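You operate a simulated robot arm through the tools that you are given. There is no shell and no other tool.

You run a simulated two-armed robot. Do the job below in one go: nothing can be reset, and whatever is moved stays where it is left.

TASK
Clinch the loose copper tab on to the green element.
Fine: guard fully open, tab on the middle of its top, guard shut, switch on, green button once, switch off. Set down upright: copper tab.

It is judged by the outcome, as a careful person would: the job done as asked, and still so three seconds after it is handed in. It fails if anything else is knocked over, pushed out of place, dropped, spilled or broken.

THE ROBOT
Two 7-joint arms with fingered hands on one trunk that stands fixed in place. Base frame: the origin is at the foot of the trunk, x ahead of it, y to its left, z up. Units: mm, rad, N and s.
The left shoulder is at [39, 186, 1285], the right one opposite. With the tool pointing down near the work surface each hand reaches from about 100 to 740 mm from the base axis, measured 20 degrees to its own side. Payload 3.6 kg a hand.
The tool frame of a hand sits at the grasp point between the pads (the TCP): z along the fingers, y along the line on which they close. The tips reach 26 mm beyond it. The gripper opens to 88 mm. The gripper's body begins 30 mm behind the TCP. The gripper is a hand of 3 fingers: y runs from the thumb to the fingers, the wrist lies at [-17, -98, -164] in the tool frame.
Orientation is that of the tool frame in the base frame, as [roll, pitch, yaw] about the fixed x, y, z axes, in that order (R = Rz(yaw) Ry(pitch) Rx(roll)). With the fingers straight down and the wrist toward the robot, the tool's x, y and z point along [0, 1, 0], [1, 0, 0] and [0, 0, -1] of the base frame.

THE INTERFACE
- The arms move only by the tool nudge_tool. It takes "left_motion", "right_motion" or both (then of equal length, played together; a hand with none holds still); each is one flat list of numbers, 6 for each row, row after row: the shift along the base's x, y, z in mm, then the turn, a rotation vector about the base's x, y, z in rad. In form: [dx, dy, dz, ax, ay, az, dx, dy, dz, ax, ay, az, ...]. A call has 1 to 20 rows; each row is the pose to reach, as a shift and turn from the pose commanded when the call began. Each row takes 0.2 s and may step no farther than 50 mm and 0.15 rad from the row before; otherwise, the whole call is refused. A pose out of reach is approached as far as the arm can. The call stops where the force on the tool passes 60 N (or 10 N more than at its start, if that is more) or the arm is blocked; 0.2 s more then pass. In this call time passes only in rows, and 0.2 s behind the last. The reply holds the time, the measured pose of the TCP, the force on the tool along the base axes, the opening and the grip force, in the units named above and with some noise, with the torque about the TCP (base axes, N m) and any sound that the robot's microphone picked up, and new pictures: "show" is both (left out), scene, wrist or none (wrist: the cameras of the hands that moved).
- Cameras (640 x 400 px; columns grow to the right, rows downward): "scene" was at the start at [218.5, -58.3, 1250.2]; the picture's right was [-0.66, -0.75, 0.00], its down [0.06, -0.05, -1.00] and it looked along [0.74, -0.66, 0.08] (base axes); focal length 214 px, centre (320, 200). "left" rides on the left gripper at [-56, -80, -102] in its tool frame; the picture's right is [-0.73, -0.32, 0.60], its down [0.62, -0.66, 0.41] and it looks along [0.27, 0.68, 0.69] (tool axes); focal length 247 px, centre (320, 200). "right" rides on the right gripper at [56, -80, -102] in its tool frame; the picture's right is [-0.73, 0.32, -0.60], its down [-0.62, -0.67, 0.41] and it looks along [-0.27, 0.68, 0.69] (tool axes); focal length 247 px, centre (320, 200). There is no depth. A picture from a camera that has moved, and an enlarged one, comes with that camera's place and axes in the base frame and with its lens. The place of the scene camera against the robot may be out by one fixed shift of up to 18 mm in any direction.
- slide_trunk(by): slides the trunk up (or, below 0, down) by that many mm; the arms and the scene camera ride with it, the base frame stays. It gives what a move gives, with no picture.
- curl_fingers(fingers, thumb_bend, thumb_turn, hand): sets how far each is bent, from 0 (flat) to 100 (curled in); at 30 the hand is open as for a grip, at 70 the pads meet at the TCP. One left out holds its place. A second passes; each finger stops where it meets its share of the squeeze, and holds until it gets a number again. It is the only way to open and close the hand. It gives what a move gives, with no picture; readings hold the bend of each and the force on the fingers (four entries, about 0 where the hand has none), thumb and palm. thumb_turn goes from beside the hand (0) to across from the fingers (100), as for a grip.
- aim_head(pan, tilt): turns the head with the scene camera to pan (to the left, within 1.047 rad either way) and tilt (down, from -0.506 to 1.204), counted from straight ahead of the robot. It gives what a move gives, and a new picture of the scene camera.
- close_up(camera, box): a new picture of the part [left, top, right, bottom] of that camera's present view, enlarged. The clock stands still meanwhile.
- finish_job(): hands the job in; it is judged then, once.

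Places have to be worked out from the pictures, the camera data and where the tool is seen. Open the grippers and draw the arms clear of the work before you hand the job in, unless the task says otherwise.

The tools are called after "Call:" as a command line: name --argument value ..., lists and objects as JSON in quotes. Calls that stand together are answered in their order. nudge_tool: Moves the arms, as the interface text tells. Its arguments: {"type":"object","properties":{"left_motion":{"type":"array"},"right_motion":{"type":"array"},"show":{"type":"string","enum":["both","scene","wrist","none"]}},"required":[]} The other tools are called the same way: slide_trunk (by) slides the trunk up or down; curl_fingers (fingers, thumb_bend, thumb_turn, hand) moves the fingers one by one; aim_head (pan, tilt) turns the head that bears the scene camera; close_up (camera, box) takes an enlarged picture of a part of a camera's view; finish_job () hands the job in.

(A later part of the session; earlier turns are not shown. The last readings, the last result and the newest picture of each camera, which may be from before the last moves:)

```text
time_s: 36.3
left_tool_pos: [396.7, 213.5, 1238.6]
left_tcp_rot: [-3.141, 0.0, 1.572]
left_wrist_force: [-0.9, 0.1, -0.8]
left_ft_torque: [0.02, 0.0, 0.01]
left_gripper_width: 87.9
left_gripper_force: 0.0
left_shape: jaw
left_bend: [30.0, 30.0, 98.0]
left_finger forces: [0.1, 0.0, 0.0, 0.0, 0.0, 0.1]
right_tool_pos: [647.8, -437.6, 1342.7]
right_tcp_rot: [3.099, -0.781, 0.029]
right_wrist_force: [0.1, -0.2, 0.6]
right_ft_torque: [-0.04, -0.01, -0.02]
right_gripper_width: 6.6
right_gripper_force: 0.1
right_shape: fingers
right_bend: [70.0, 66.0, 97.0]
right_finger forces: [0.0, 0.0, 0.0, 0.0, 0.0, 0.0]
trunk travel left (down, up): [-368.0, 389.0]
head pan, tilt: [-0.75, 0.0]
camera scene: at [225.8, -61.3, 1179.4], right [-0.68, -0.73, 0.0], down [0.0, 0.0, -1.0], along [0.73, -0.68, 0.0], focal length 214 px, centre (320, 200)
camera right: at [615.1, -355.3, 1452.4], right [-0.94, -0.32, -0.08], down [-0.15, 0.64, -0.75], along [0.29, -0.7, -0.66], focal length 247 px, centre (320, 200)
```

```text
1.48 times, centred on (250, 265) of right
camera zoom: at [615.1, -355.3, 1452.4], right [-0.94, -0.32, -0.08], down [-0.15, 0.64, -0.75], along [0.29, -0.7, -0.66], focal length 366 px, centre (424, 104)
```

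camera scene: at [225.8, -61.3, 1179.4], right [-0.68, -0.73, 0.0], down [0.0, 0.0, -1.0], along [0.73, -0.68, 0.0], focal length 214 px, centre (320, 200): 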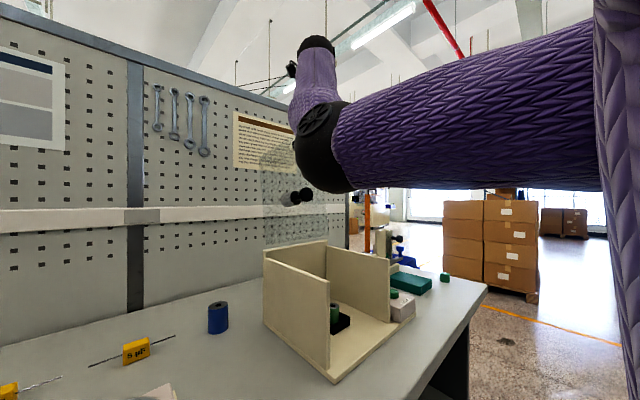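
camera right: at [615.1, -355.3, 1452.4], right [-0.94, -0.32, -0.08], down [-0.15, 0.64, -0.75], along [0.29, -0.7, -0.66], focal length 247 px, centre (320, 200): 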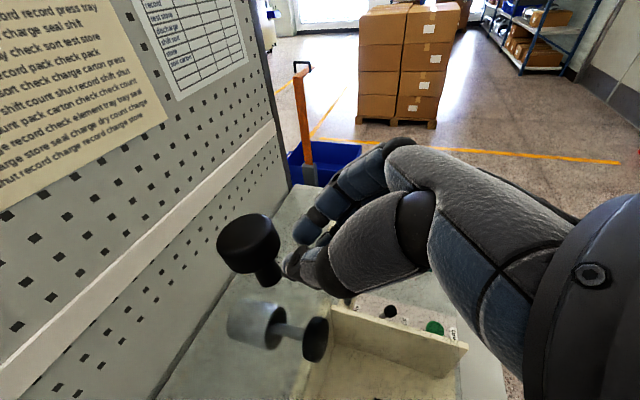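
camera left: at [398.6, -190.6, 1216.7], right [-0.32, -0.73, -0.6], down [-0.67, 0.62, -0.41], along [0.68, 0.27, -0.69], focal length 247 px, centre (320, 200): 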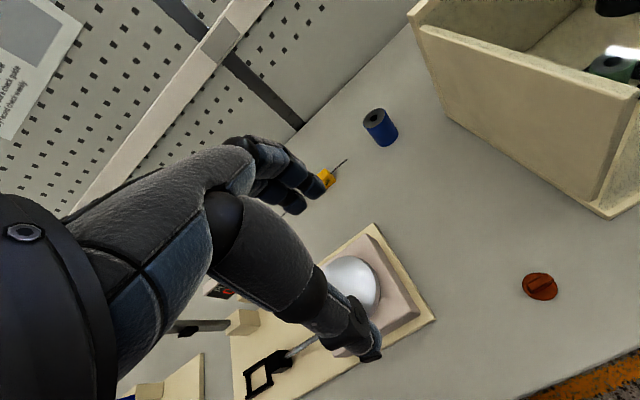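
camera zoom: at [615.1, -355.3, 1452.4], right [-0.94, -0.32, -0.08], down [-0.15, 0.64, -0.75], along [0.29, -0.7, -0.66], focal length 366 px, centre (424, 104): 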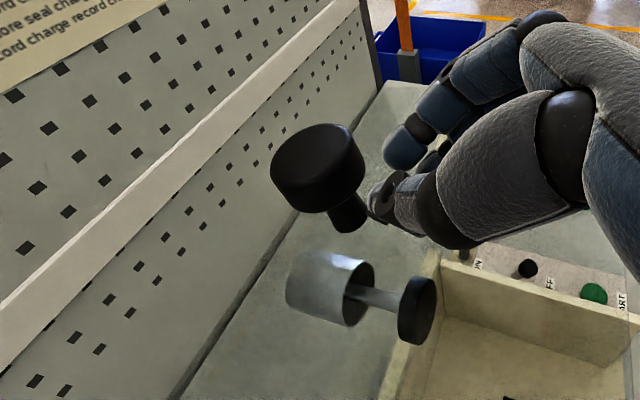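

The knob head is at about (703, -437, 1326). I lower the fist slightly and advance in small steps until contact.

Call:
nudge_tool --right_motion '[0, 0, -8, 0, 0, 0, 8, 0, -12, 0, 0, 0, 16, 0, -12, 0, 0, 0, 22, 0, -12, 0, 0, 0]' --show "wrist"

```text
time_s: 37.3
left_tool_pos: [394.3, 213.0, 1240.0]
left_tcp_rot: [3.14, 0.0, 1.568]
left_wrist_force: [-0.3, -0.1, 0.4]
left_ft_torque: [-0.01, 0.02, 0.02]
left_gripper_width: 87.7
left_gripper_force: 0.0
left_shape: jaw
left_bend: [30.0, 30.0, 98.0]
left_finger forces: [0.0, 0.0, 0.1, 0.1, 0.1, 0.0]
right_tool_pos: [664.4, -439.9, 1333.4]
right_tcp_rot: [3.101, -0.786, 0.021]
right_wrist_force: [-13.4, -4.1, 0.3]
right_ft_torque: [-0.04, 0.12, -0.2]
right_gripper_width: 9.5
right_gripper_force: 7.1
right_shape: fingers
right_bend: [68.0, 65.0, 99.0]
right_finger forces: [11.1, 0.0, 0.0, 0.0, 3.2, 0.0]
trunk travel left (down, up): [-368.0, 389.0]
head pan, tilt: [-0.75, 0.0]
camera right: at [632.2, -358.3, 1442.6], right [-0.95, -0.32, -0.09], down [-0.15, 0.64, -0.75], along [0.29, -0.7, -0.66], focal length 247 px, centre (320, 200)
```

right: 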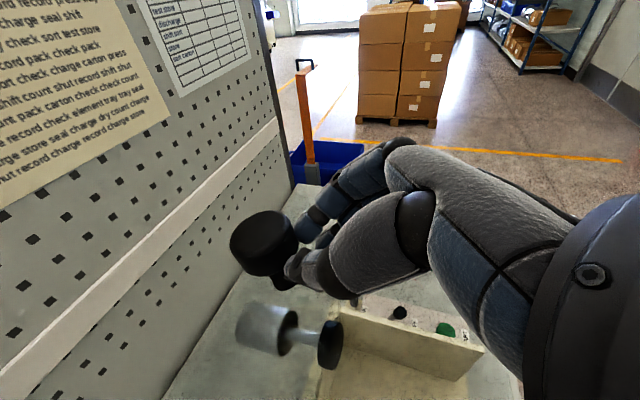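

The knob resists at 13 N without moving, while a few newtons moved it before. One slightly harder push will tell whether it's a firm stop.

Call:
nudge_tool --right_motion '[4, 0, 0, 0, 0, 0, 8, 0, 0, 0, 0, 0]' --show "wrist"

```text
time_s: 37.9
left_tool_pos: [391.4, 211.6, 1241.0]
left_tcp_rot: [3.136, -0.002, 1.569]
left_wrist_force: [-0.8, 0.6, 0.0]
left_ft_torque: [0.02, -0.01, -0.01]
left_gripper_width: 87.7
left_gripper_force: 0.0
left_shape: jaw
left_bend: [30.0, 30.0, 98.0]
left_finger forces: [0.0, 0.0, 0.1, 0.1, 0.0, 0.0]
right_tool_pos: [668.0, -440.9, 1334.5]
right_tcp_rot: [3.1, -0.784, 0.022]
right_wrist_force: [-32.0, -5.5, -0.4]
right_ft_torque: [0.05, 0.33, -0.16]
right_gripper_width: 12.3
right_gripper_force: 15.6
right_shape: fingers
right_bend: [67.0, 65.0, 100.0]
right_finger forces: [18.7, 0.1, 0.0, 0.0, 12.3, 0.0]
trunk travel left (down, up): [-368.0, 389.0]
head pan, tilt: [-0.75, 0.0]
camera right: at [636.7, -358.7, 1444.5], right [-0.95, -0.31, -0.09], down [-0.14, 0.64, -0.75], along [0.29, -0.7, -0.66], focal length 247 px, centre (320, 200)
```

right: 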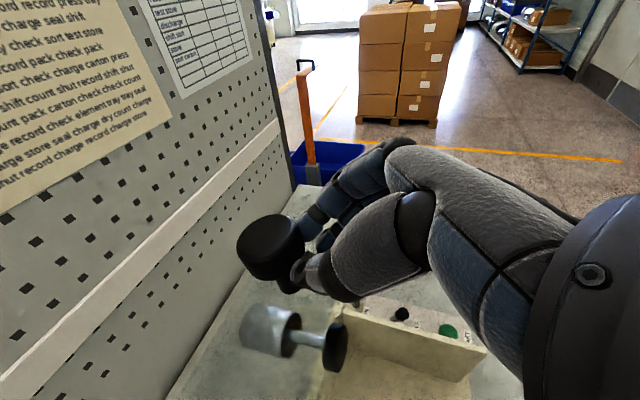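

It's a firm stop (32 N, no travel), so the guard is fully open. I back the hand off along the same path.

Call:
nudge_tool --right_motion '[-20, 0, 8, 0, 0, 0, -55, 0, 30, 0, 0, 0, -95, 0, 55, 0, 0, 0, -140, 0, 75, 0, 0, 0, -185, 0, 90, 0, 0, 0]' --show "scene"

Call:
curl_fingers --hand "right" --fingers 30 --thumb_bend 30

```text
time_s: 39.1
left_tool_pos: [397.1, 213.8, 1238.1]
left_tcp_rot: [-3.142, 0.001, 1.57]
left_wrist_force: [-0.2, -0.4, -0.1]
left_ft_torque: [-0.02, 0.01, 0.0]
left_gripper_width: 87.9
left_gripper_force: 0.0
left_shape: jaw
left_bend: [30.0, 30.0, 98.0]
left_finger forces: [0.1, 0.0, 0.1, 0.1, 0.1, 0.0]
right_tool_pos: [491.0, -437.8, 1420.4]
right_tcp_rot: [3.1, -0.782, 0.03]
right_wrist_force: [-1.1, -0.1, -0.4]
right_ft_torque: [0.02, -0.02, 0.0]
right_gripper_width: 6.5
right_gripper_force: 0.1
right_shape: fingers
right_bend: [70.0, 66.0, 98.0]
right_finger forces: [0.0, 0.0, 0.0, 0.1, 0.0, 0.0]
trunk travel left (down, up): [-368.0, 389.0]
head pan, tilt: [-0.75, 0.0]
camera scene: at [224.9, -60.9, 1179.6], right [-0.68, -0.73, 0.0], down [0.0, 0.0, -1.0], along [0.73, -0.68, 0.0], focal length 214 px, centre (320, 200)
```

scene: 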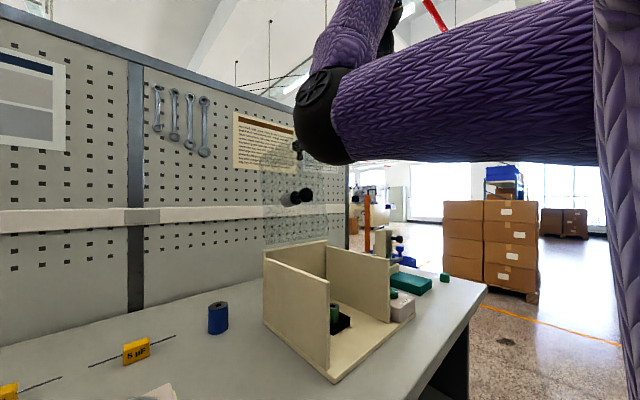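

```text
time_s: 40.1
left_tool_pos: [397.2, 213.9, 1239.0]
left_tcp_rot: [3.141, -0.001, 1.571]
left_wrist_force: [-0.7, 0.5, 0.2]
left_ft_torque: [0.02, -0.02, 0.0]
left_gripper_width: 87.6
left_gripper_force: 0.1
left_shape: jaw
left_bend: [30.0, 30.0, 98.0]
left_finger forces: [0.0, 0.0, 0.1, 0.1, 0.1, 0.0]
right_tool_pos: [492.5, -437.9, 1419.2]
right_tcp_rot: [3.099, -0.78, 0.03]
right_wrist_force: [0.0, 0.3, 0.8]
right_ft_torque: [0.0, -0.03, 0.01]
right_gripper_width: 87.9
right_gripper_force: 0.0
right_shape: fingers
right_bend: [30.0, 30.0, 98.0]
right_finger forces: [0.1, 0.0, 0.0, 0.0, 0.1, 0.1]
trunk travel left (down, up): [-368.0, 389.0]
head pan, tilt: [-0.75, 0.0]
```

Now I return the hand to the fingers-down pose: first pitch back by 45°, then yaw +90°, while coming back and down in free space.

Call:
nudge_tool --right_motion '[-10, -5, -10, 0, 0.13, 0, -20, -10, -20, 0, 0.26, 0, -30, -15, -30, 0, 0.39, 0, -40, -20, -40, 0, 0.52, 0, -50, -25, -50, 0, 0.65, 0, -60, -30, -60, 0, 0.785, 0]' --show "none"

Call:
nudge_tool --right_motion '[-5, -5, -10, 0, 0, 0.14, -10, -10, -20, 0, 0, 0.28, -15, -15, -30, 0, 0, 0.42, -20, -20, -40, 0, 0, 0.56, -25, -25, -50, 0, 0, 0.7, -30, -30, -60, 0, 0, 0.84, -35, -30, -70, 0, 0, 0.98, -40, -30, -80, 0, 0, 1.12, -45, -30, -90, 0, 0, 1.26, -50, -30, -100, 0, 0, 1.4, -55, -30, -110, 0, 0, 1.54]' --show "both"

```text
time_s: 41.5
left_tool_pos: [396.8, 213.3, 1239.1]
left_tcp_rot: [3.14, 0.003, 1.57]
left_wrist_force: [-0.3, -0.4, 0.1]
left_ft_torque: [0.04, 0.03, 0.02]
left_gripper_width: 87.8
left_gripper_force: 0.1
left_shape: jaw
left_bend: [30.0, 30.0, 98.0]
left_finger forces: [0.0, 0.0, 0.1, 0.0, 0.0, 0.0]
right_tool_pos: [429.6, -467.0, 1361.0]
right_tcp_rot: [3.12, 0.003, 0.02]
right_wrist_force: [-0.4, 0.1, -0.9]
right_ft_torque: [0.0, 0.01, -0.02]
right_gripper_width: 88.1
right_gripper_force: 0.1
right_shape: fingers
right_bend: [30.0, 30.0, 98.0]
right_finger forces: [0.0, 0.0, 0.0, 0.0, 0.1, 0.0]
trunk travel left (down, up): [-368.0, 389.0]
head pan, tilt: [-0.75, 0.0]
```

```text
time_s: 43.9
left_tool_pos: [398.0, 213.2, 1238.9]
left_tcp_rot: [3.142, 0.001, 1.57]
left_wrist_force: [1.4, -0.1, -0.2]
left_ft_torque: [-0.02, 0.0, 0.02]
left_gripper_width: 87.8
left_gripper_force: 0.2
left_shape: jaw
left_bend: [30.0, 30.0, 98.0]
left_finger forces: [0.0, 0.0, 0.0, 0.1, 0.0, 0.0]
right_tool_pos: [373.5, -496.0, 1250.9]
right_tcp_rot: [3.12, 0.001, 1.561]
right_wrist_force: [0.6, -0.6, 0.4]
right_ft_torque: [0.0, 0.0, 0.02]
right_gripper_width: 88.1
right_gripper_force: 0.1
right_shape: fingers
right_bend: [30.0, 30.0, 98.0]
right_finger forces: [0.0, 0.0, 0.0, 0.0, 0.0, 0.1]
trunk travel left (down, up): [-368.0, 389.0]
head pan, tilt: [-0.75, 0.0]
camera scene: at [225.2, -61.3, 1179.5], right [-0.68, -0.73, 0.0], down [0.0, 0.0, -1.0], along [0.73, -0.68, 0.0], focal length 214 px, centre (320, 200)
camera right: at [292.6, -440.6, 1352.1], right [0.3, -0.74, 0.61], down [-0.66, -0.62, -0.42], along [0.69, -0.28, -0.67], focal length 247 px, centre (320, 200)
```

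scene: 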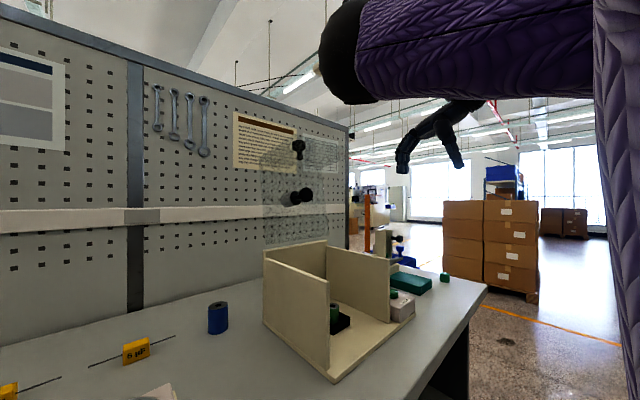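
right: 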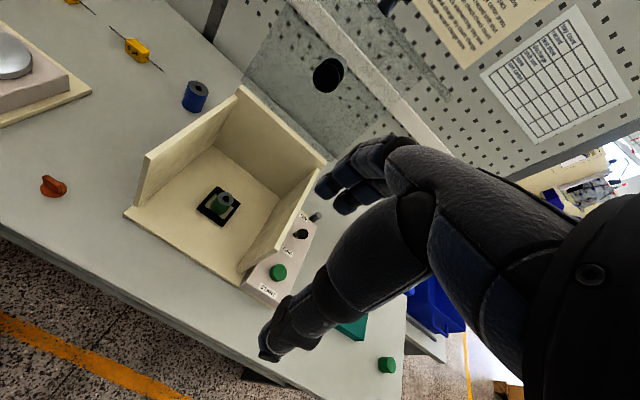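

The box is now open from above. I carry the hand, fingers down, over to a hover above the copper tab.

Call:
nudge_tool --right_motion '[5, 33, -20, 0, 0.02, 0.01, 10, 66, -45, 0, 0.02, 0.01, 18, 99, -75, 0, 0.02, 0.01, 26, 132, -105, 0, 0.02, 0.01, 36, 165, -135, 0, 0.02, 0.01, 46, 198, -165, 0, 0.02, 0.01, 57, 231, -195, 0, 0.02, 0.01, 68, 262, -225, 0, 0.02, 0.01]' --show "both"

Call:
close_up --camera "right" --box '[200, 180, 400, 380]'

```text
time_s: 45.6
left_tool_pos: [397.5, 214.4, 1238.4]
left_tcp_rot: [-3.141, 0.003, 1.572]
left_wrist_force: [-0.7, 1.2, 0.4]
left_ft_torque: [-0.04, 0.0, 0.01]
left_gripper_width: 87.9
left_gripper_force: 0.0
left_shape: jaw
left_bend: [30.0, 30.0, 98.0]
left_finger forces: [0.0, 0.0, 0.1, 0.0, 0.0, 0.0]
right_tool_pos: [445.0, -342.1, 1050.4]
right_tcp_rot: [3.104, 0.029, 1.466]
right_wrist_force: [-2.8, -19.2, -0.9]
right_ft_torque: [-0.48, 0.06, -1.14]
right_gripper_width: 88.2
right_gripper_force: 9.5
right_shape: fingers
right_bend: [30.0, 30.0, 97.0]
right_finger forces: [19.8, 0.1, 0.0, 0.0, 0.0, 0.1]
right hand out of reach, approached as far as the arm can: row 3, 4, 5, 6, 7
trunk travel left (down, up): [-368.0, 389.0]
head pan, tilt: [-0.75, 0.0]
stopped in row 8 (right hand): the force on the tool passed its limit at 85 N (the readings are from after the stop); the commanded pose is now the measured one
camera scene: at [225.3, -60.9, 1179.5], right [-0.68, -0.73, 0.0], down [0.0, 0.0, -1.0], along [0.73, -0.68, 0.0], focal length 214 px, centre (320, 200)
camera right: at [367.8, -275.9, 1148.5], right [0.22, -0.74, 0.63], down [-0.71, -0.57, -0.42], along [0.67, -0.36, -0.65], focal length 247 px, centre (320, 200)
```

scene: 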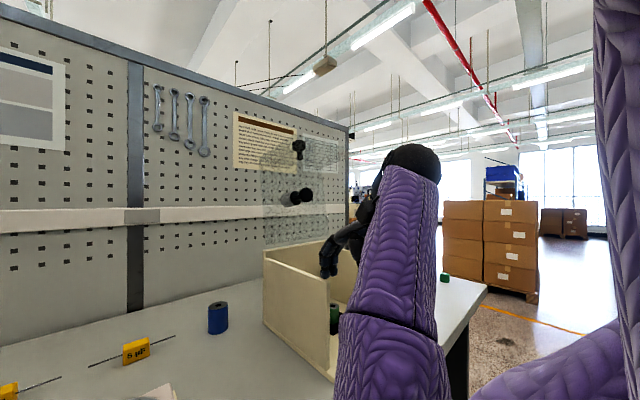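
right: 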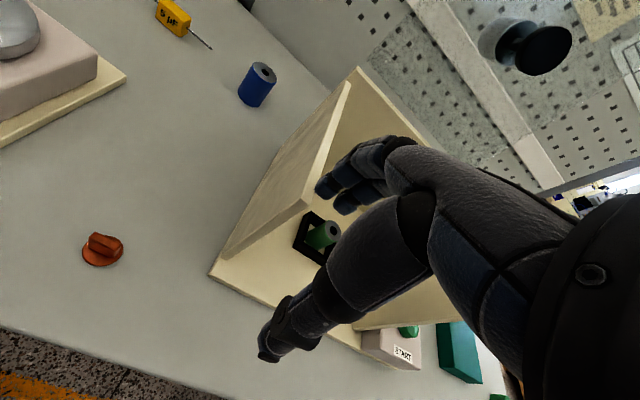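

```text
2.00 times, centred on (300, 280) of right
camera zoom: at [367.8, -275.9, 1148.5], right [0.22, -0.74, 0.63], down [-0.71, -0.57, -0.42], along [0.67, -0.36, -0.65], focal length 494 px, centre (360, 40)
```

zoom: 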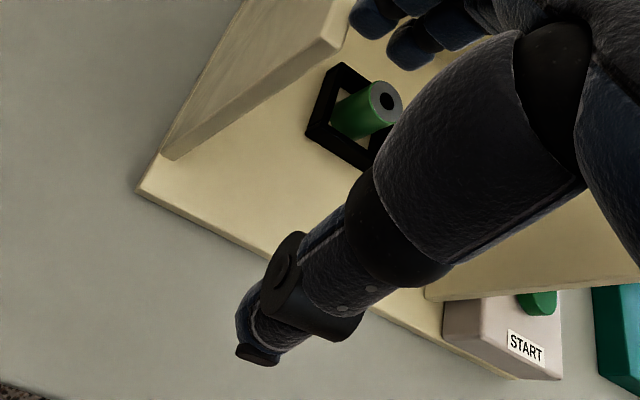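

The arm's posture got awkward (elbow dropped low), the path fell short and a finger pressed the inside of the left wall. I back off from the wall at once and lift straight up.

Call:
nudge_tool --right_motion '[-3, -20, 4, 0, 0, 0, -6, -40, 15, 0, 0, 0, -10, -50, 45, 0, 0, 0, -14, -60, 85, 0, 0, 0, -20, -70, 125, 0, 0, 0, -25, -80, 165, 0, 0, 0]' --show "both"

```text
time_s: 47.0
left_tool_pos: [397.3, 212.6, 1239.8]
left_tcp_rot: [3.14, -0.001, 1.572]
left_wrist_force: [0.9, 0.1, 0.4]
left_ft_torque: [0.0, 0.02, 0.0]
left_gripper_width: 87.7
left_gripper_force: 0.0
left_shape: jaw
left_bend: [30.0, 30.0, 98.0]
left_finger forces: [0.0, 0.1, 0.1, 0.1, 0.0, 0.0]
right_tool_pos: [420.9, -416.7, 1219.3]
right_tcp_rot: [3.105, 0.023, 1.484]
right_wrist_force: [-0.9, -0.3, 0.6]
right_ft_torque: [0.0, -0.01, -0.01]
right_gripper_width: 88.3
right_gripper_force: 0.1
right_shape: fingers
right_bend: [30.0, 30.0, 97.0]
right_finger forces: [0.0, 0.0, 0.0, 0.0, 0.0, 0.0]
trunk travel left (down, up): [-368.0, 389.0]
head pan, tilt: [-0.75, 0.0]
camera scene: at [225.0, -61.3, 1179.6], right [-0.68, -0.73, 0.0], down [0.0, 0.0, -1.0], along [0.73, -0.68, 0.0], focal length 214 px, centre (320, 200)
camera right: at [342.5, -352.8, 1318.2], right [0.23, -0.74, 0.63], down [-0.7, -0.57, -0.42], along [0.67, -0.34, -0.66], focal length 247 px, centre (320, 200)
```

scene: 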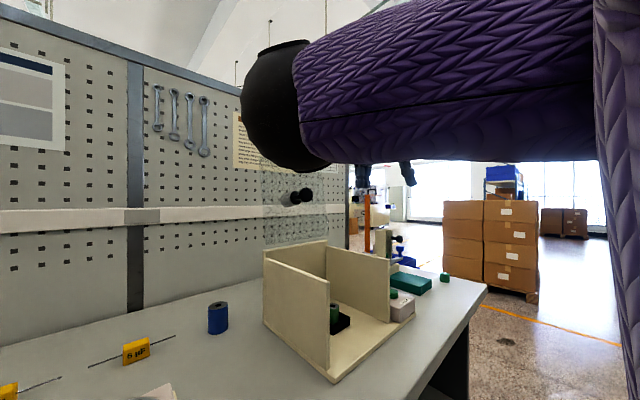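
right: 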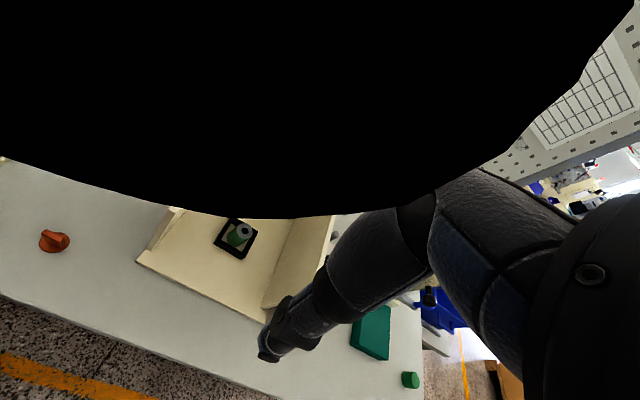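

The elbow has swung across in front of the head, which is what limits the arm. I retrace my steps so the elbow swings back: first to the earlier pose, then yaw back.

Call:
nudge_tool --right_motion '[-10, -20, 8, 0, 0, 0.02, -20, -40, 15, 0, 0, 0.04, -35, -60, 25, 0.0, 0, 0.06, -47, -79, 31, 0, 0, 0.08]' --show "none"

Call:
nudge_tool --right_motion '[5, 3, 10, 0, 0, -0.14, 10, 6, 20, 0, 0, -0.28, 15, 9, 30, 0, 0, -0.42, 20, 12, 40, 0, 0, -0.56, 25, 15, 50, 0, 0, -0.7, 30, 18, 60, 0, 0, -0.84, 35, 21, 70, 0, 0, -0.98, 40, 24, 80, 0, 0, -1.12, 45, 27, 90, 0, 0, -1.26, 50, 30, 100, 0, 0, -1.4, 55, 30, 110, 0, 0, -1.54]' --show "scene"

```text
time_s: 48.0
left_tool_pos: [396.2, 214.0, 1238.9]
left_tcp_rot: [-3.141, -0.001, 1.57]
left_wrist_force: [0.1, -0.1, 0.2]
left_ft_torque: [-0.02, 0.01, 0.05]
left_gripper_width: 87.8
left_gripper_force: 0.1
left_shape: jaw
left_bend: [30.0, 30.0, 98.0]
left_finger forces: [0.0, 0.0, 0.1, 0.0, 0.1, 0.1]
right_tool_pos: [374.2, -497.3, 1249.1]
right_tcp_rot: [3.105, 0.022, 1.562]
right_wrist_force: [-1.5, -0.1, 0.4]
right_ft_torque: [0.0, 0.02, -0.05]
right_gripper_width: 88.2
right_gripper_force: 0.1
right_shape: fingers
right_bend: [30.0, 30.0, 97.0]
right_finger forces: [0.1, 0.0, 0.0, 0.0, 0.1, 0.0]
trunk travel left (down, up): [-368.0, 389.0]
head pan, tilt: [-0.75, 0.0]
```

```text
time_s: 50.4
left_tool_pos: [396.5, 213.4, 1239.6]
left_tcp_rot: [-3.141, 0.0, 1.571]
left_wrist_force: [0.3, 0.8, -0.5]
left_ft_torque: [-0.02, -0.02, 0.01]
left_gripper_width: 87.8
left_gripper_force: 0.0
left_shape: jaw
left_bend: [30.0, 30.0, 98.0]
left_finger forces: [0.0, 0.1, 0.0, 0.0, 0.0, 0.0]
right_tool_pos: [429.7, -469.1, 1357.1]
right_tcp_rot: [3.106, 0.022, 0.019]
right_wrist_force: [0.3, 0.3, 0.7]
right_ft_torque: [0.0, -0.01, 0.03]
right_gripper_width: 88.2
right_gripper_force: 0.1
right_shape: fingers
right_bend: [30.0, 30.0, 97.0]
right_finger forces: [0.1, 0.1, 0.1, 0.0, 0.0, 0.0]
trunk travel left (down, up): [-368.0, 389.0]
head pan, tilt: [-0.75, 0.0]
camera scene: at [225.6, -61.4, 1179.4], right [-0.68, -0.73, 0.0], down [0.0, 0.0, -1.0], along [0.73, -0.68, 0.0], focal length 214 px, centre (320, 200)
```

scene: 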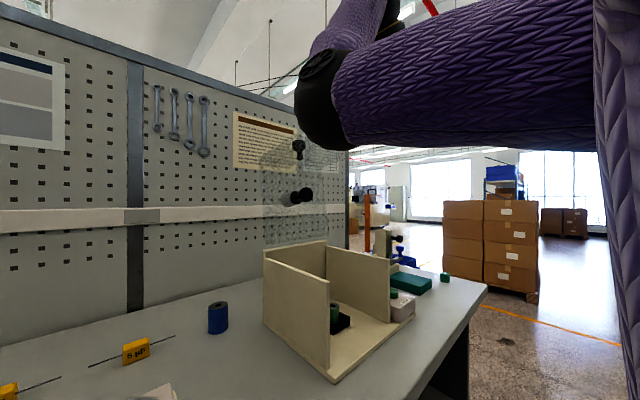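

Same posture as before the failed move. Now I pitch forward 45° and descend in front of the hood along the earlier knob path to let the elbow swing back out.

Call:
nudge_tool --right_motion '[8, 5, -5, 0, -0.13, 0, 16, 10, -10, 0, -0.26, 0, 24, 15, -15, 0, -0.39, 0, 32, 20, -20, 0, -0.52, 0, 40, 25, -25, 0, -0.65, 0, 48, 30, -30, 0, -0.785, 0]' --show "none"

Call:
nudge_tool --right_motion '[0, 0, -25, 0, 0, 0, 0, 0, -50, 0, 0, 0, 0, 0, -75, 0, 0, 0, 0, 0, -100, 0, 0, 0]' --show "scene"

```text
time_s: 51.8
left_tool_pos: [396.7, 213.6, 1239.5]
left_tcp_rot: [3.141, -0.001, 1.573]
left_wrist_force: [-0.4, 0.9, 0.5]
left_ft_torque: [0.0, 0.01, 0.02]
left_gripper_width: 87.6
left_gripper_force: 0.1
left_shape: jaw
left_bend: [30.0, 30.0, 98.0]
left_finger forces: [0.0, 0.0, 0.1, 0.0, 0.0, 0.0]
right_tool_pos: [477.1, -436.1, 1328.8]
right_tcp_rot: [3.082, -0.765, 0.031]
right_wrist_force: [-1.1, -0.7, 0.6]
right_ft_torque: [-0.01, 0.0, -0.01]
right_gripper_width: 88.0
right_gripper_force: 0.1
right_shape: fingers
right_bend: [30.0, 30.0, 97.0]
right_finger forces: [0.0, 0.0, 0.0, 0.1, 0.0, 0.0]
trunk travel left (down, up): [-368.0, 389.0]
head pan, tilt: [-0.75, 0.0]
```

```text
time_s: 52.8
left_tool_pos: [397.5, 214.3, 1238.4]
left_tcp_rot: [-3.142, 0.0, 1.571]
left_wrist_force: [0.5, -0.3, 0.3]
left_ft_torque: [0.01, -0.02, -0.01]
left_gripper_width: 87.7
left_gripper_force: 0.1
left_shape: jaw
left_bend: [30.0, 30.0, 98.0]
left_finger forces: [0.0, 0.0, 0.0, 0.0, 0.0, 0.0]
right_tool_pos: [477.0, -437.8, 1227.5]
right_tcp_rot: [3.084, -0.763, 0.03]
right_wrist_force: [0.4, 1.0, -0.1]
right_ft_torque: [-0.01, -0.01, -0.01]
right_gripper_width: 88.3
right_gripper_force: 0.0
right_shape: fingers
right_bend: [30.0, 30.0, 97.0]
right_finger forces: [0.0, 0.0, 0.0, 0.0, 0.0, 0.0]
trunk travel left (down, up): [-368.0, 389.0]
head pan, tilt: [-0.75, 0.0]
camera scene: at [225.4, -61.3, 1179.5], right [-0.68, -0.73, 0.0], down [0.0, 0.0, -1.0], along [0.73, -0.68, 0.0], focal length 214 px, centre (320, 200)
```

scene: 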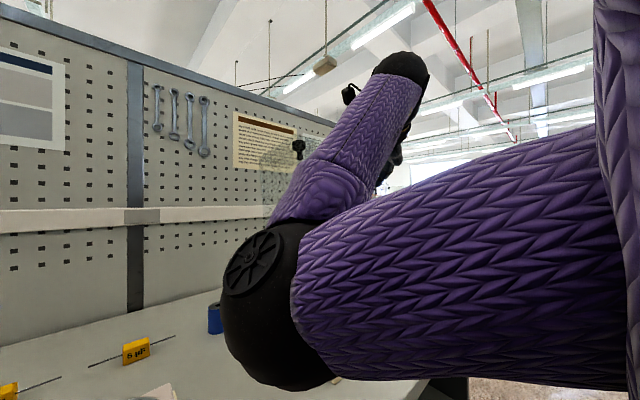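

The elbow dropped to the left instead; the thumb-left hand pose favours that side. I go back up, level to fingers-down, and then yaw past the natural pose toward thumb-right, which should pull the elbow back to the right.

Call:
nudge_tool --right_motion '[0, 0, 30, 0, 0, 0, 0, 0, 65, 0, 0, 0, 0, 0, 100, 0, 0, 0, -8, -5, 110, 0, 0.13, 0, -16, -10, 115, 0, 0.26, 0, -24, -15, 120, 0, 0.39, 0, -32, -20, 125, 0, 0.52, 0, -40, -25, 130, 0, 0.65, 0, -48, -30, 130, 0, 0.765, 0]' --show "none"

Call:
nudge_tool --right_motion '[0, 0, -5, 0, 0, 0.145, 0, 0, -10, 0, 0, 0.29, 0, 0, -15, 0, 0, 0.435, 0, 0, -20, 0, 0, 0.58, 0, 0, -25, 0, 0, 0.725, 0, 0, -30, 0, 0, 0.87, 0, 0, -35, 0, 0, 1.015, 0, 0, -40, 0, 0, 1.16, 0, 0, -45, 0, 0, 1.305, 0, 0, -50, 0, 0, 1.45, 0, 0, -50, 0, 0, 1.595, 0, 0, -50, 0, 0, 1.74, 0, 0, -50, 0, 0, 1.885, 0, 0, -50, 0, 0, 2.03, 0, 0, -50, 0, 0, 2.175]' --show "scene"

```text
time_s: 54.8
left_tool_pos: [397.0, 214.0, 1238.8]
left_tcp_rot: [-3.14, 0.0, 1.571]
left_wrist_force: [0.3, -0.6, 0.0]
left_ft_torque: [-0.03, 0.03, 0.0]
left_gripper_width: 88.1
left_gripper_force: 0.1
left_shape: jaw
left_bend: [30.0, 30.0, 98.0]
left_finger forces: [0.1, 0.0, 0.1, 0.0, 0.0, 0.0]
right_tool_pos: [429.3, -468.4, 1356.3]
right_tcp_rot: [3.105, 0.004, 0.021]
right_wrist_force: [-0.3, 0.8, 0.1]
right_ft_torque: [0.0, 0.02, 0.02]
right_gripper_width: 88.3
right_gripper_force: 0.1
right_shape: fingers
right_bend: [30.0, 30.0, 97.0]
right_finger forces: [0.0, 0.0, 0.1, 0.0, 0.0, 0.0]
trunk travel left (down, up): [-368.0, 389.0]
head pan, tilt: [-0.75, 0.0]
```

```text
time_s: 58.0
left_tool_pos: [397.0, 213.8, 1238.6]
left_tcp_rot: [3.14, 0.0, 1.571]
left_wrist_force: [-0.5, -0.6, 0.5]
left_ft_torque: [0.01, 0.02, -0.02]
left_gripper_width: 87.8
left_gripper_force: 0.0
left_shape: jaw
left_bend: [30.0, 30.0, 98.0]
left_finger forces: [0.0, 0.0, 0.1, 0.1, 0.0, 0.0]
right_tool_pos: [429.2, -468.3, 1308.0]
right_tcp_rot: [3.105, 0.004, 2.198]
right_wrist_force: [1.2, 0.0, 0.2]
right_ft_torque: [0.02, 0.02, 0.01]
right_gripper_width: 88.4
right_gripper_force: 0.2
right_shape: fingers
right_bend: [30.0, 30.0, 97.0]
right_finger forces: [0.0, 0.1, 0.0, 0.1, 0.0, 0.0]
trunk travel left (down, up): [-368.0, 389.0]
head pan, tilt: [-0.75, 0.0]
camera scene: at [225.3, -61.4, 1179.5], right [-0.68, -0.73, 0.0], down [0.0, 0.0, -1.0], along [0.73, -0.68, 0.0], focal length 214 px, centre (320, 200)
```

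scene: 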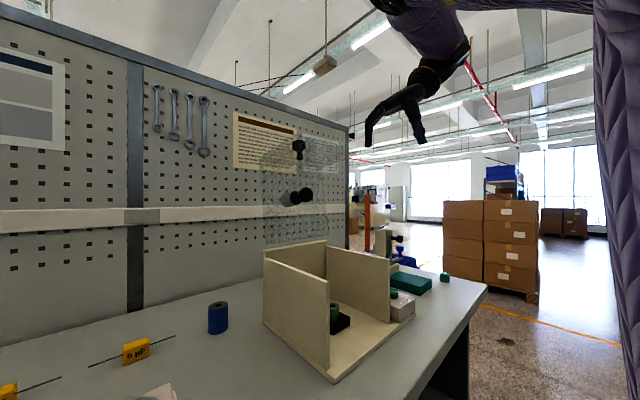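

The elbow has risen above and out of view. I keep yawing a bit further so it swings over to the right side.

Call:
nudge_tool --right_motion '[0, -5, 0, 0, 0, 0.14, 0, -10, 0, 0, 0, 0.28, 0, -15, 0, 0, 0, 0.42, 0, -20, 0, 0, 0, 0.56, 0, -25, 0, 0, 0, 0.7, 0, -30, 0, 0, 0, 0.84]' --show "scene"

```text
time_s: 59.4
left_tool_pos: [396.6, 213.0, 1238.6]
left_tcp_rot: [3.142, 0.001, 1.57]
left_wrist_force: [0.8, 0.4, -0.4]
left_ft_torque: [0.0, 0.02, 0.03]
left_gripper_width: 87.8
left_gripper_force: 0.1
left_shape: jaw
left_bend: [30.0, 30.0, 98.0]
left_finger forces: [0.1, 0.0, 0.1, 0.0, 0.0, 0.0]
right_tool_pos: [429.3, -498.3, 1306.8]
right_tcp_rot: [3.104, 0.004, 3.038]
right_wrist_force: [-0.7, 0.2, -0.6]
right_ft_torque: [0.02, -0.03, 0.03]
right_gripper_width: 88.3
right_gripper_force: 0.1
right_shape: fingers
right_bend: [30.0, 30.0, 97.0]
right_finger forces: [0.0, 0.0, 0.0, 0.0, 0.1, 0.0]
trunk travel left (down, up): [-368.0, 389.0]
head pan, tilt: [-0.75, 0.0]
camera scene: at [225.2, -62.0, 1179.5], right [-0.68, -0.73, 0.0], down [0.0, 0.0, -1.0], along [0.73, -0.68, 0.0], focal length 214 px, centre (320, 200)
```

scene: 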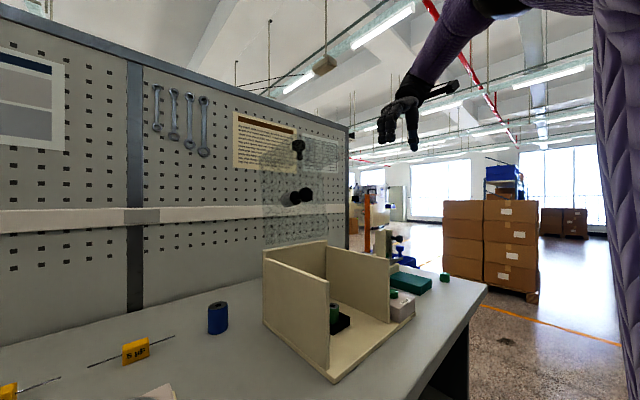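

The elbow is now up on the right — the comfortable side. I raise the trunk to its original height, fix the small tilt, and yaw back to the natural fingers-down pose.

Call:
slide_trunk --by 60

Call:
nudge_tool --right_motion '[0, 0, 0, -0.037, 0, 0]' --show "none"

Call:
nudge_tool --right_motion '[-5, 5, -15, 0, 0, -0.147, -10, 10, -30, 0, 0, -0.294, -15, 15, -45, 0, 0, -0.441, -20, 20, -60, 0, 0, -0.588, -25, 25, -75, 0, 0, -0.735, -30, 30, -90, 0, 0, -0.882, -35, 35, -105, 0, 0, -1.029, -40, 40, -120, 0, 0, -1.176, -45, 45, -135, 0, 0, -1.323, -50, 50, -150, 0, 0, -1.467]' --show "both"

```text
time_s: 60.4
left_tool_pos: [396.9, 213.2, 1298.4]
left_tcp_rot: [-3.141, 0.001, 1.572]
left_wrist_force: [0.6, 0.2, -0.5]
left_ft_torque: [-0.04, -0.02, -0.03]
left_gripper_width: 87.7
left_gripper_force: 0.0
left_shape: jaw
left_bend: [30.0, 30.0, 98.0]
left_finger forces: [0.1, 0.1, 0.1, 0.0, 0.0, 0.0]
right_tool_pos: [429.3, -497.7, 1366.7]
right_tcp_rot: [3.104, 0.003, 3.038]
right_wrist_force: [-0.1, 0.4, -0.4]
right_ft_torque: [-0.02, 0.01, -0.04]
right_gripper_width: 88.6
right_gripper_force: 0.2
right_shape: fingers
right_bend: [30.0, 30.0, 97.0]
right_finger forces: [0.0, 0.0, 0.0, 0.0, 0.0, 0.1]
trunk travel left (down, up): [-428.0, 329.0]
head pan, tilt: [-0.75, 0.0]
```

```text
time_s: 60.8
left_tool_pos: [396.8, 214.5, 1298.9]
left_tcp_rot: [3.141, -0.001, 1.571]
left_wrist_force: [-0.5, -0.3, 0.1]
left_ft_torque: [0.01, 0.02, -0.02]
left_gripper_width: 87.9
left_gripper_force: 0.1
left_shape: jaw
left_bend: [30.0, 30.0, 98.0]
left_finger forces: [0.2, 0.1, 0.0, 0.0, 0.0, 0.0]
right_tool_pos: [429.0, -498.4, 1367.6]
right_tcp_rot: [-3.14, 0.006, 3.038]
right_wrist_force: [0.7, 0.8, -0.3]
right_ft_torque: [0.0, 0.01, 0.02]
right_gripper_width: 88.4
right_gripper_force: 0.0
right_shape: fingers
right_bend: [30.0, 30.0, 97.0]
right_finger forces: [0.0, 0.0, 0.0, 0.1, 0.1, 0.0]
trunk travel left (down, up): [-428.0, 329.0]
head pan, tilt: [-0.75, 0.0]
```

```text
time_s: 63.0
left_tool_pos: [398.5, 214.3, 1298.5]
left_tcp_rot: [-3.141, 0.0, 1.571]
left_wrist_force: [-0.6, 0.8, 0.2]
left_ft_torque: [0.0, 0.02, -0.01]
left_gripper_width: 87.8
left_gripper_force: 0.0
left_shape: jaw
left_bend: [30.0, 30.0, 98.0]
left_finger forces: [0.1, 0.0, 0.1, 0.1, 0.0, 0.0]
right_tool_pos: [376.9, -444.8, 1218.0]
right_tcp_rot: [3.14, 0.007, 1.567]
right_wrist_force: [0.8, 0.5, 0.2]
right_ft_torque: [0.01, -0.02, 0.02]
right_gripper_width: 88.1
right_gripper_force: 0.1
right_shape: fingers
right_bend: [30.0, 30.0, 97.0]
right_finger forces: [0.0, 0.1, 0.1, 0.0, 0.0, 0.1]
trunk travel left (down, up): [-428.0, 329.0]
head pan, tilt: [-0.75, 0.0]
camera scene: at [218.9, -60.8, 1243.2], right [-0.68, -0.73, 0.0], down [0.0, 0.0, -1.0], along [0.73, -0.68, 0.0], focal length 214 px, centre (320, 200)
camera right: at [297.7, -389.8, 1320.4], right [0.32, -0.73, 0.6], down [-0.67, -0.62, -0.41], along [0.68, -0.27, -0.68], focal length 247 px, centre (320, 200)
```

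scene: 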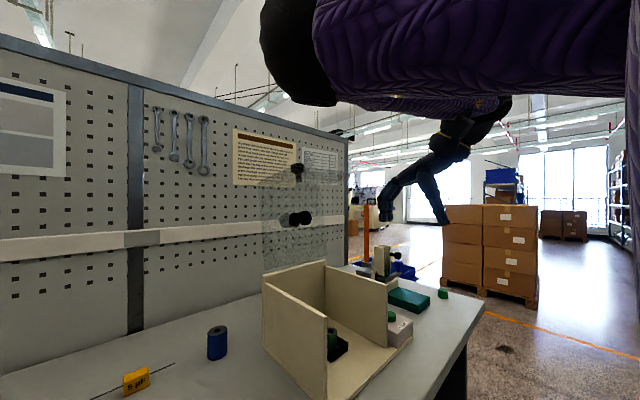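
right: 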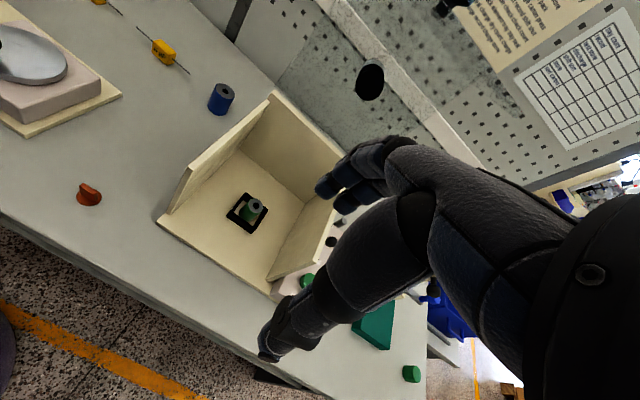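

In the natural pose the elbow swings forward-high again, but with the higher shoulders that may be workable. I test it carefully in free space, moving left and slightly down well in front of the box.

Call:
nudge_tool --right_motion '[-5, 30, -10, 0, 0, 0, -10, 60, -20, 0, 0, 0, -15, 90, -30, 0, 0, 0, -15, 120, -40, 0, 0, 0]' --show "scene"

```text
time_s: 64.0
left_tool_pos: [396.6, 214.1, 1298.7]
left_tcp_rot: [-3.141, -0.001, 1.57]
left_wrist_force: [0.5, -0.1, 0.7]
left_ft_torque: [0.0, 0.02, 0.03]
left_gripper_width: 87.7
left_gripper_force: 0.1
left_shape: jaw
left_bend: [30.0, 30.0, 98.0]
left_finger forces: [0.1, 0.0, 0.1, 0.1, 0.0, 0.0]
right_tool_pos: [366.6, -406.6, 1191.0]
right_tcp_rot: [3.141, 0.006, 1.57]
right_wrist_force: [-0.1, 0.8, 0.9]
right_ft_torque: [-0.02, 0.0, 0.04]
right_gripper_width: 88.4
right_gripper_force: 0.0
right_shape: fingers
right_bend: [30.0, 30.0, 97.0]
right_finger forces: [0.0, 0.0, 0.1, 0.1, 0.0, 0.0]
right hand out of reach, approached as far as the arm can: row 2, 3, 4
trunk travel left (down, up): [-428.0, 329.0]
head pan, tilt: [-0.75, 0.0]
camera scene: at [218.9, -61.3, 1243.2], right [-0.68, -0.73, 0.0], down [0.0, 0.0, -1.0], along [0.73, -0.68, 0.0], focal length 214 px, centre (320, 200)
```

scene: 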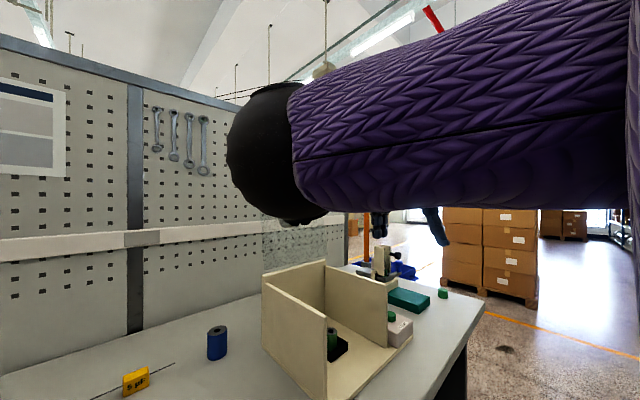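

Confirmed: with the elbow forward the hand can't go left. I lower the hand straight down in front of the box (free space) to force the elbow below, then plan to swing right so it returns to the outer side.

Call:
nudge_tool --right_motion '[-5, -10, -35, 0, 0, 0, -10, -20, -70, 0, 0, 0, -10, -30, -105, 0, 0, 0, -10, -40, -140, 0, 0, 0, -10, -50, -175, 0, 0, 0]' --show "scene"

```text
time_s: 65.2
left_tool_pos: [396.4, 213.1, 1299.3]
left_tcp_rot: [3.141, -0.001, 1.572]
left_wrist_force: [-0.2, -0.4, 0.1]
left_ft_torque: [0.03, -0.02, -0.04]
left_gripper_width: 88.0
left_gripper_force: 0.0
left_shape: jaw
left_bend: [30.0, 30.0, 98.0]
left_finger forces: [0.0, 0.0, 0.0, 0.0, 0.0, 0.0]
right_tool_pos: [357.4, -455.5, 1015.2]
right_tcp_rot: [-3.141, 0.006, 1.567]
right_wrist_force: [0.9, -0.9, 0.2]
right_ft_torque: [0.02, 0.04, -0.02]
right_gripper_width: 88.7
right_gripper_force: 0.1
right_shape: fingers
right_bend: [30.0, 30.0, 97.0]
right_finger forces: [0.0, 0.0, 0.0, 0.0, 0.0, 0.1]
trunk travel left (down, up): [-428.0, 329.0]
head pan, tilt: [-0.75, 0.0]
camera scene: at [218.7, -61.6, 1243.2], right [-0.68, -0.73, 0.0], down [0.0, 0.0, -1.0], along [0.73, -0.68, 0.0], focal length 214 px, centre (320, 200)
```

scene: 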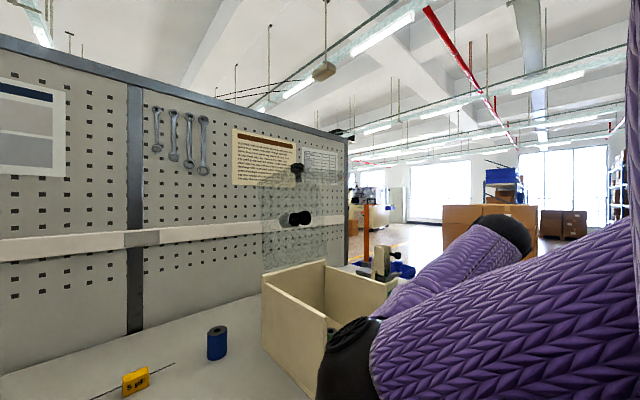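

The hand reaches this low pose but the wrist is sharply bent. The reliable cure is to retrace the loop in reverse: go high, yaw and pitch there, extend forward over the hood, then retract low along the original arc. I start by going back up.

Call:
nudge_tool --right_motion '[2, -6, 42, 0, 0, 0, 4, -12, 84, 0, 0, 0, 7, -18, 126, 0, 0, 0, 10, -24, 168, 0, 0, 0, 12, -30, 210, 0, 0, 0, 14, -36, 252, 0, 0, 0, 16, -41, 295, 0, 0, 0]' --show "none"

Call:
slide_trunk --by -60

Call:
nudge_tool --right_motion '[5, 3, 10, 0, 0, -0.14, 10, 6, 20, 0, 0, -0.28, 15, 9, 30, 0, 0, -0.42, 20, 12, 40, 0, 0, -0.56, 25, 15, 50, 0, 0, -0.7, 30, 18, 60, 0, 0, -0.84, 35, 21, 70, 0, 0, -0.98, 40, 24, 80, 0, 0, -1.12, 45, 27, 90, 0, 0, -1.26, 50, 30, 100, 0, 0, -1.4, 55, 30, 110, 0, 0, -1.54]' --show "scene"

```text
time_s: 66.8
left_tool_pos: [397.1, 214.5, 1300.1]
left_tcp_rot: [3.141, 0.001, 1.57]
left_wrist_force: [0.3, -0.3, 0.4]
left_ft_torque: [-0.02, -0.02, 0.01]
left_gripper_width: 87.8
left_gripper_force: 0.0
left_shape: jaw
left_bend: [30.0, 30.0, 98.0]
left_finger forces: [0.0, 0.1, 0.1, 0.1, 0.0, 0.0]
right_tool_pos: [376.8, -496.7, 1314.8]
right_tcp_rot: [-3.141, 0.004, 1.569]
right_wrist_force: [0.7, -0.2, 1.0]
right_ft_torque: [0.01, 0.03, -0.01]
right_gripper_width: 88.1
right_gripper_force: 0.0
right_shape: fingers
right_bend: [30.0, 30.0, 97.0]
right_finger forces: [0.1, 0.0, 0.1, 0.0, 0.1, 0.1]
trunk travel left (down, up): [-428.0, 329.0]
head pan, tilt: [-0.75, 0.0]
```

```text
time_s: 67.8
left_tool_pos: [397.3, 215.0, 1239.5]
left_tcp_rot: [-3.142, -0.001, 1.57]
left_wrist_force: [-0.3, 0.7, 0.1]
left_ft_torque: [0.01, 0.01, 0.0]
left_gripper_width: 87.9
left_gripper_force: 0.1
left_shape: jaw
left_bend: [30.0, 30.0, 98.0]
left_finger forces: [0.1, 0.0, 0.0, 0.0, 0.0, 0.0]
right_tool_pos: [374.6, -497.0, 1253.1]
right_tcp_rot: [-3.14, 0.008, 1.571]
right_wrist_force: [0.3, -0.4, 0.4]
right_ft_torque: [-0.04, 0.01, 0.02]
right_gripper_width: 88.3
right_gripper_force: 0.1
right_shape: fingers
right_bend: [30.0, 30.0, 97.0]
right_finger forces: [0.0, 0.0, 0.1, 0.0, 0.1, 0.0]
trunk travel left (down, up): [-368.0, 389.0]
head pan, tilt: [-0.75, 0.0]
```

```text
time_s: 70.2
left_tool_pos: [396.4, 213.5, 1237.9]
left_tcp_rot: [3.141, -0.001, 1.573]
left_wrist_force: [-0.3, -0.2, 0.0]
left_ft_torque: [-0.02, -0.02, 0.0]
left_gripper_width: 87.6
left_gripper_force: 0.0
left_shape: jaw
left_bend: [30.0, 30.0, 98.0]
left_finger forces: [0.1, 0.1, 0.1, 0.0, 0.1, 0.0]
right_tool_pos: [429.6, -467.1, 1365.0]
right_tcp_rot: [3.141, 0.006, 0.027]
right_wrist_force: [-0.5, 0.5, 0.5]
right_ft_torque: [0.02, 0.0, -0.04]
right_gripper_width: 88.4
right_gripper_force: 0.1
right_shape: fingers
right_bend: [30.0, 30.0, 97.0]
right_finger forces: [0.1, 0.1, 0.1, 0.1, 0.1, 0.1]
trunk travel left (down, up): [-368.0, 389.0]
head pan, tilt: [-0.75, 0.0]
camera scene: at [225.6, -61.5, 1179.4], right [-0.68, -0.73, 0.0], down [0.0, 0.0, -1.0], along [0.73, -0.68, 0.0], focal length 214 px, centre (320, 200)
```

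scene: 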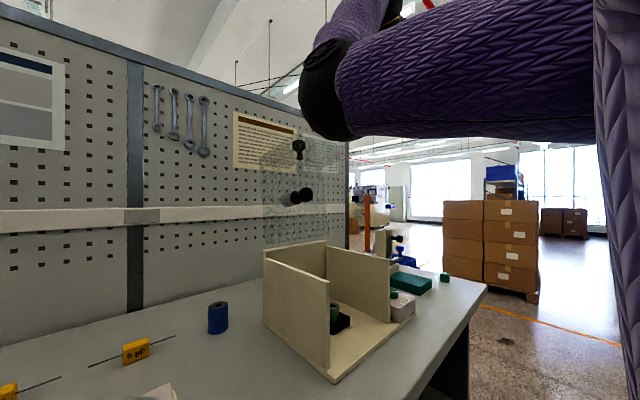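

Posture matches the earlier high pose. I pitch forward 45°, then extend forward above the hood to straighten the arm.

Call:
nudge_tool --right_motion '[10, 5, 10, 0, -0.13, 0, 20, 10, 20, 0, -0.26, 0, 30, 15, 30, 0, -0.39, 0, 40, 20, 40, 0, -0.52, 0, 50, 25, 50, 0, -0.65, 0, 60, 30, 58, 0, -0.785, 0]' --show "none"

Call:
nudge_tool --right_motion '[40, 0, 5, 0, 0, 0, 80, 0, 8, 0, 0, 0, 120, 0, 8, 0, 0, 0, 160, 0, 0, 0, 0, 0, 200, 0, -10, 0, 0, 0, 230, 0, -20, 0, 0, 0]' --show "scene"

```text
time_s: 71.6
left_tool_pos: [397.3, 214.4, 1239.5]
left_tcp_rot: [-3.141, 0.0, 1.57]
left_wrist_force: [0.2, 1.0, -1.4]
left_ft_torque: [0.03, -0.01, -0.03]
left_gripper_width: 87.9
left_gripper_force: 0.1
left_shape: jaw
left_bend: [30.0, 30.0, 98.0]
left_finger forces: [0.0, 0.0, 0.0, 0.0, 0.0, 0.1]
right_tool_pos: [488.4, -435.3, 1421.3]
right_tcp_rot: [3.113, -0.78, 0.041]
right_wrist_force: [0.2, -0.8, 0.4]
right_ft_torque: [0.0, -0.01, -0.04]
right_gripper_width: 88.3
right_gripper_force: 0.0
right_shape: fingers
right_bend: [30.0, 30.0, 97.0]
right_finger forces: [0.0, 0.0, 0.1, 0.1, 0.1, 0.1]
trunk travel left (down, up): [-368.0, 389.0]
head pan, tilt: [-0.75, 0.0]
```

```text
time_s: 73.0
left_tool_pos: [397.9, 213.7, 1239.2]
left_tcp_rot: [-3.141, 0.0, 1.57]
left_wrist_force: [-0.4, -0.4, -0.3]
left_ft_torque: [-0.01, -0.05, 0.01]
left_gripper_width: 87.9
left_gripper_force: 0.3
left_shape: jaw
left_bend: [30.0, 30.0, 98.0]
left_finger forces: [0.0, 0.0, 0.0, 0.0, 0.1, 0.0]
right_tool_pos: [710.1, -432.3, 1396.9]
right_tcp_rot: [3.112, -0.78, 0.042]
right_wrist_force: [0.5, 0.2, 0.4]
right_ft_torque: [0.0, 0.0, -0.04]
right_gripper_width: 88.2
right_gripper_force: 0.0
right_shape: fingers
right_bend: [30.0, 30.0, 97.0]
right_finger forces: [0.0, 0.0, 0.0, 0.0, 0.0, 0.0]
right hand out of reach, approached as far as the arm can: row 6
trunk travel left (down, up): [-368.0, 389.0]
head pan, tilt: [-0.75, 0.0]
camera scene: at [226.3, -60.9, 1179.3], right [-0.68, -0.73, 0.0], down [0.0, 0.0, -1.0], along [0.73, -0.68, 0.0], focal length 214 px, centre (320, 200)
```

scene: 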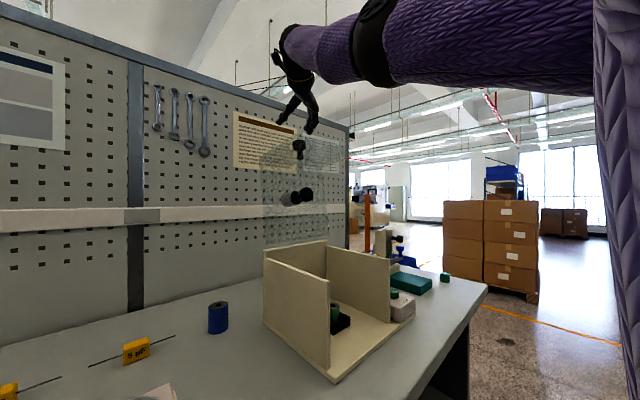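

The arm is now nearly straight (shoulder–wrist about 627 mm). While straight, I roll the hand about the arm's axis (keeping the wrist in place, moving the fingers up and right, clear of everything) so the elbow will fold downward-right when I retract.

Call:
nudge_tool --right_motion '[-9.4, -18.8, 8.5, -0.115, 0.031, -0.059, -19.7, -36, 19.4, -0.231, 0.063, -0.117, -30.4, -51, 32.5, -0.346, 0.094, -0.176, -41.6, -63.9, 47.5, -0.462, 0.126, -0.235, -53, -74.2, 64.3, -0.577, 0.157, -0.293, -64.3, -81.9, 82.4, -0.693, 0.189, -0.352, -75.4, -86.7, 101.6, -0.808, 0.22, -0.411, -86.1, -88.7, 121.6, -0.924, 0.252, -0.469, -96.2, -87.6, 141.9, -1.039, 0.283, -0.528]' --show "scene"

```text
time_s: 75.0
left_tool_pos: [396.6, 213.6, 1239.8]
left_tcp_rot: [-3.141, -0.001, 1.571]
left_wrist_force: [1.0, -0.3, -0.4]
left_ft_torque: [0.01, 0.01, -0.04]
left_gripper_width: 87.8
left_gripper_force: 0.0
left_shape: jaw
left_bend: [30.0, 30.0, 98.0]
left_finger forces: [0.0, 0.1, 0.1, 0.0, 0.0, 0.0]
right_tool_pos: [611.4, -521.8, 1538.0]
right_tcp_rot: [1.926, -0.336, 0.154]
right_wrist_force: [-0.2, 0.6, -0.3]
right_ft_torque: [0.02, -0.01, 0.01]
right_gripper_width: 88.5
right_gripper_force: 0.0
right_shape: fingers
right_bend: [30.0, 30.0, 97.0]
right_finger forces: [0.0, 0.0, 0.1, 0.0, 0.1, 0.0]
trunk travel left (down, up): [-368.0, 389.0]
head pan, tilt: [-0.75, 0.0]
camera scene: at [225.2, -61.2, 1179.5], right [-0.68, -0.73, 0.0], down [0.0, 0.0, -1.0], along [0.73, -0.68, 0.0], focal length 214 px, centre (320, 200)
```

scene: 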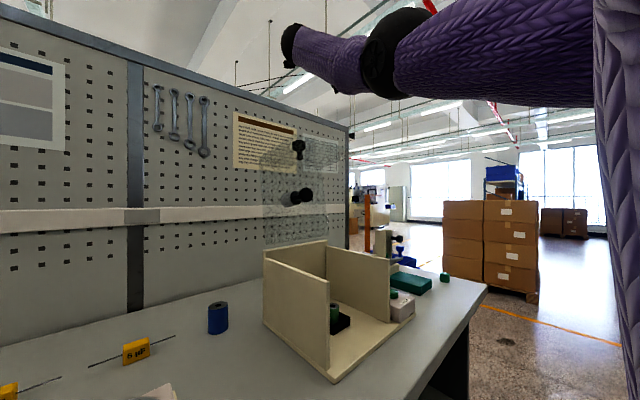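

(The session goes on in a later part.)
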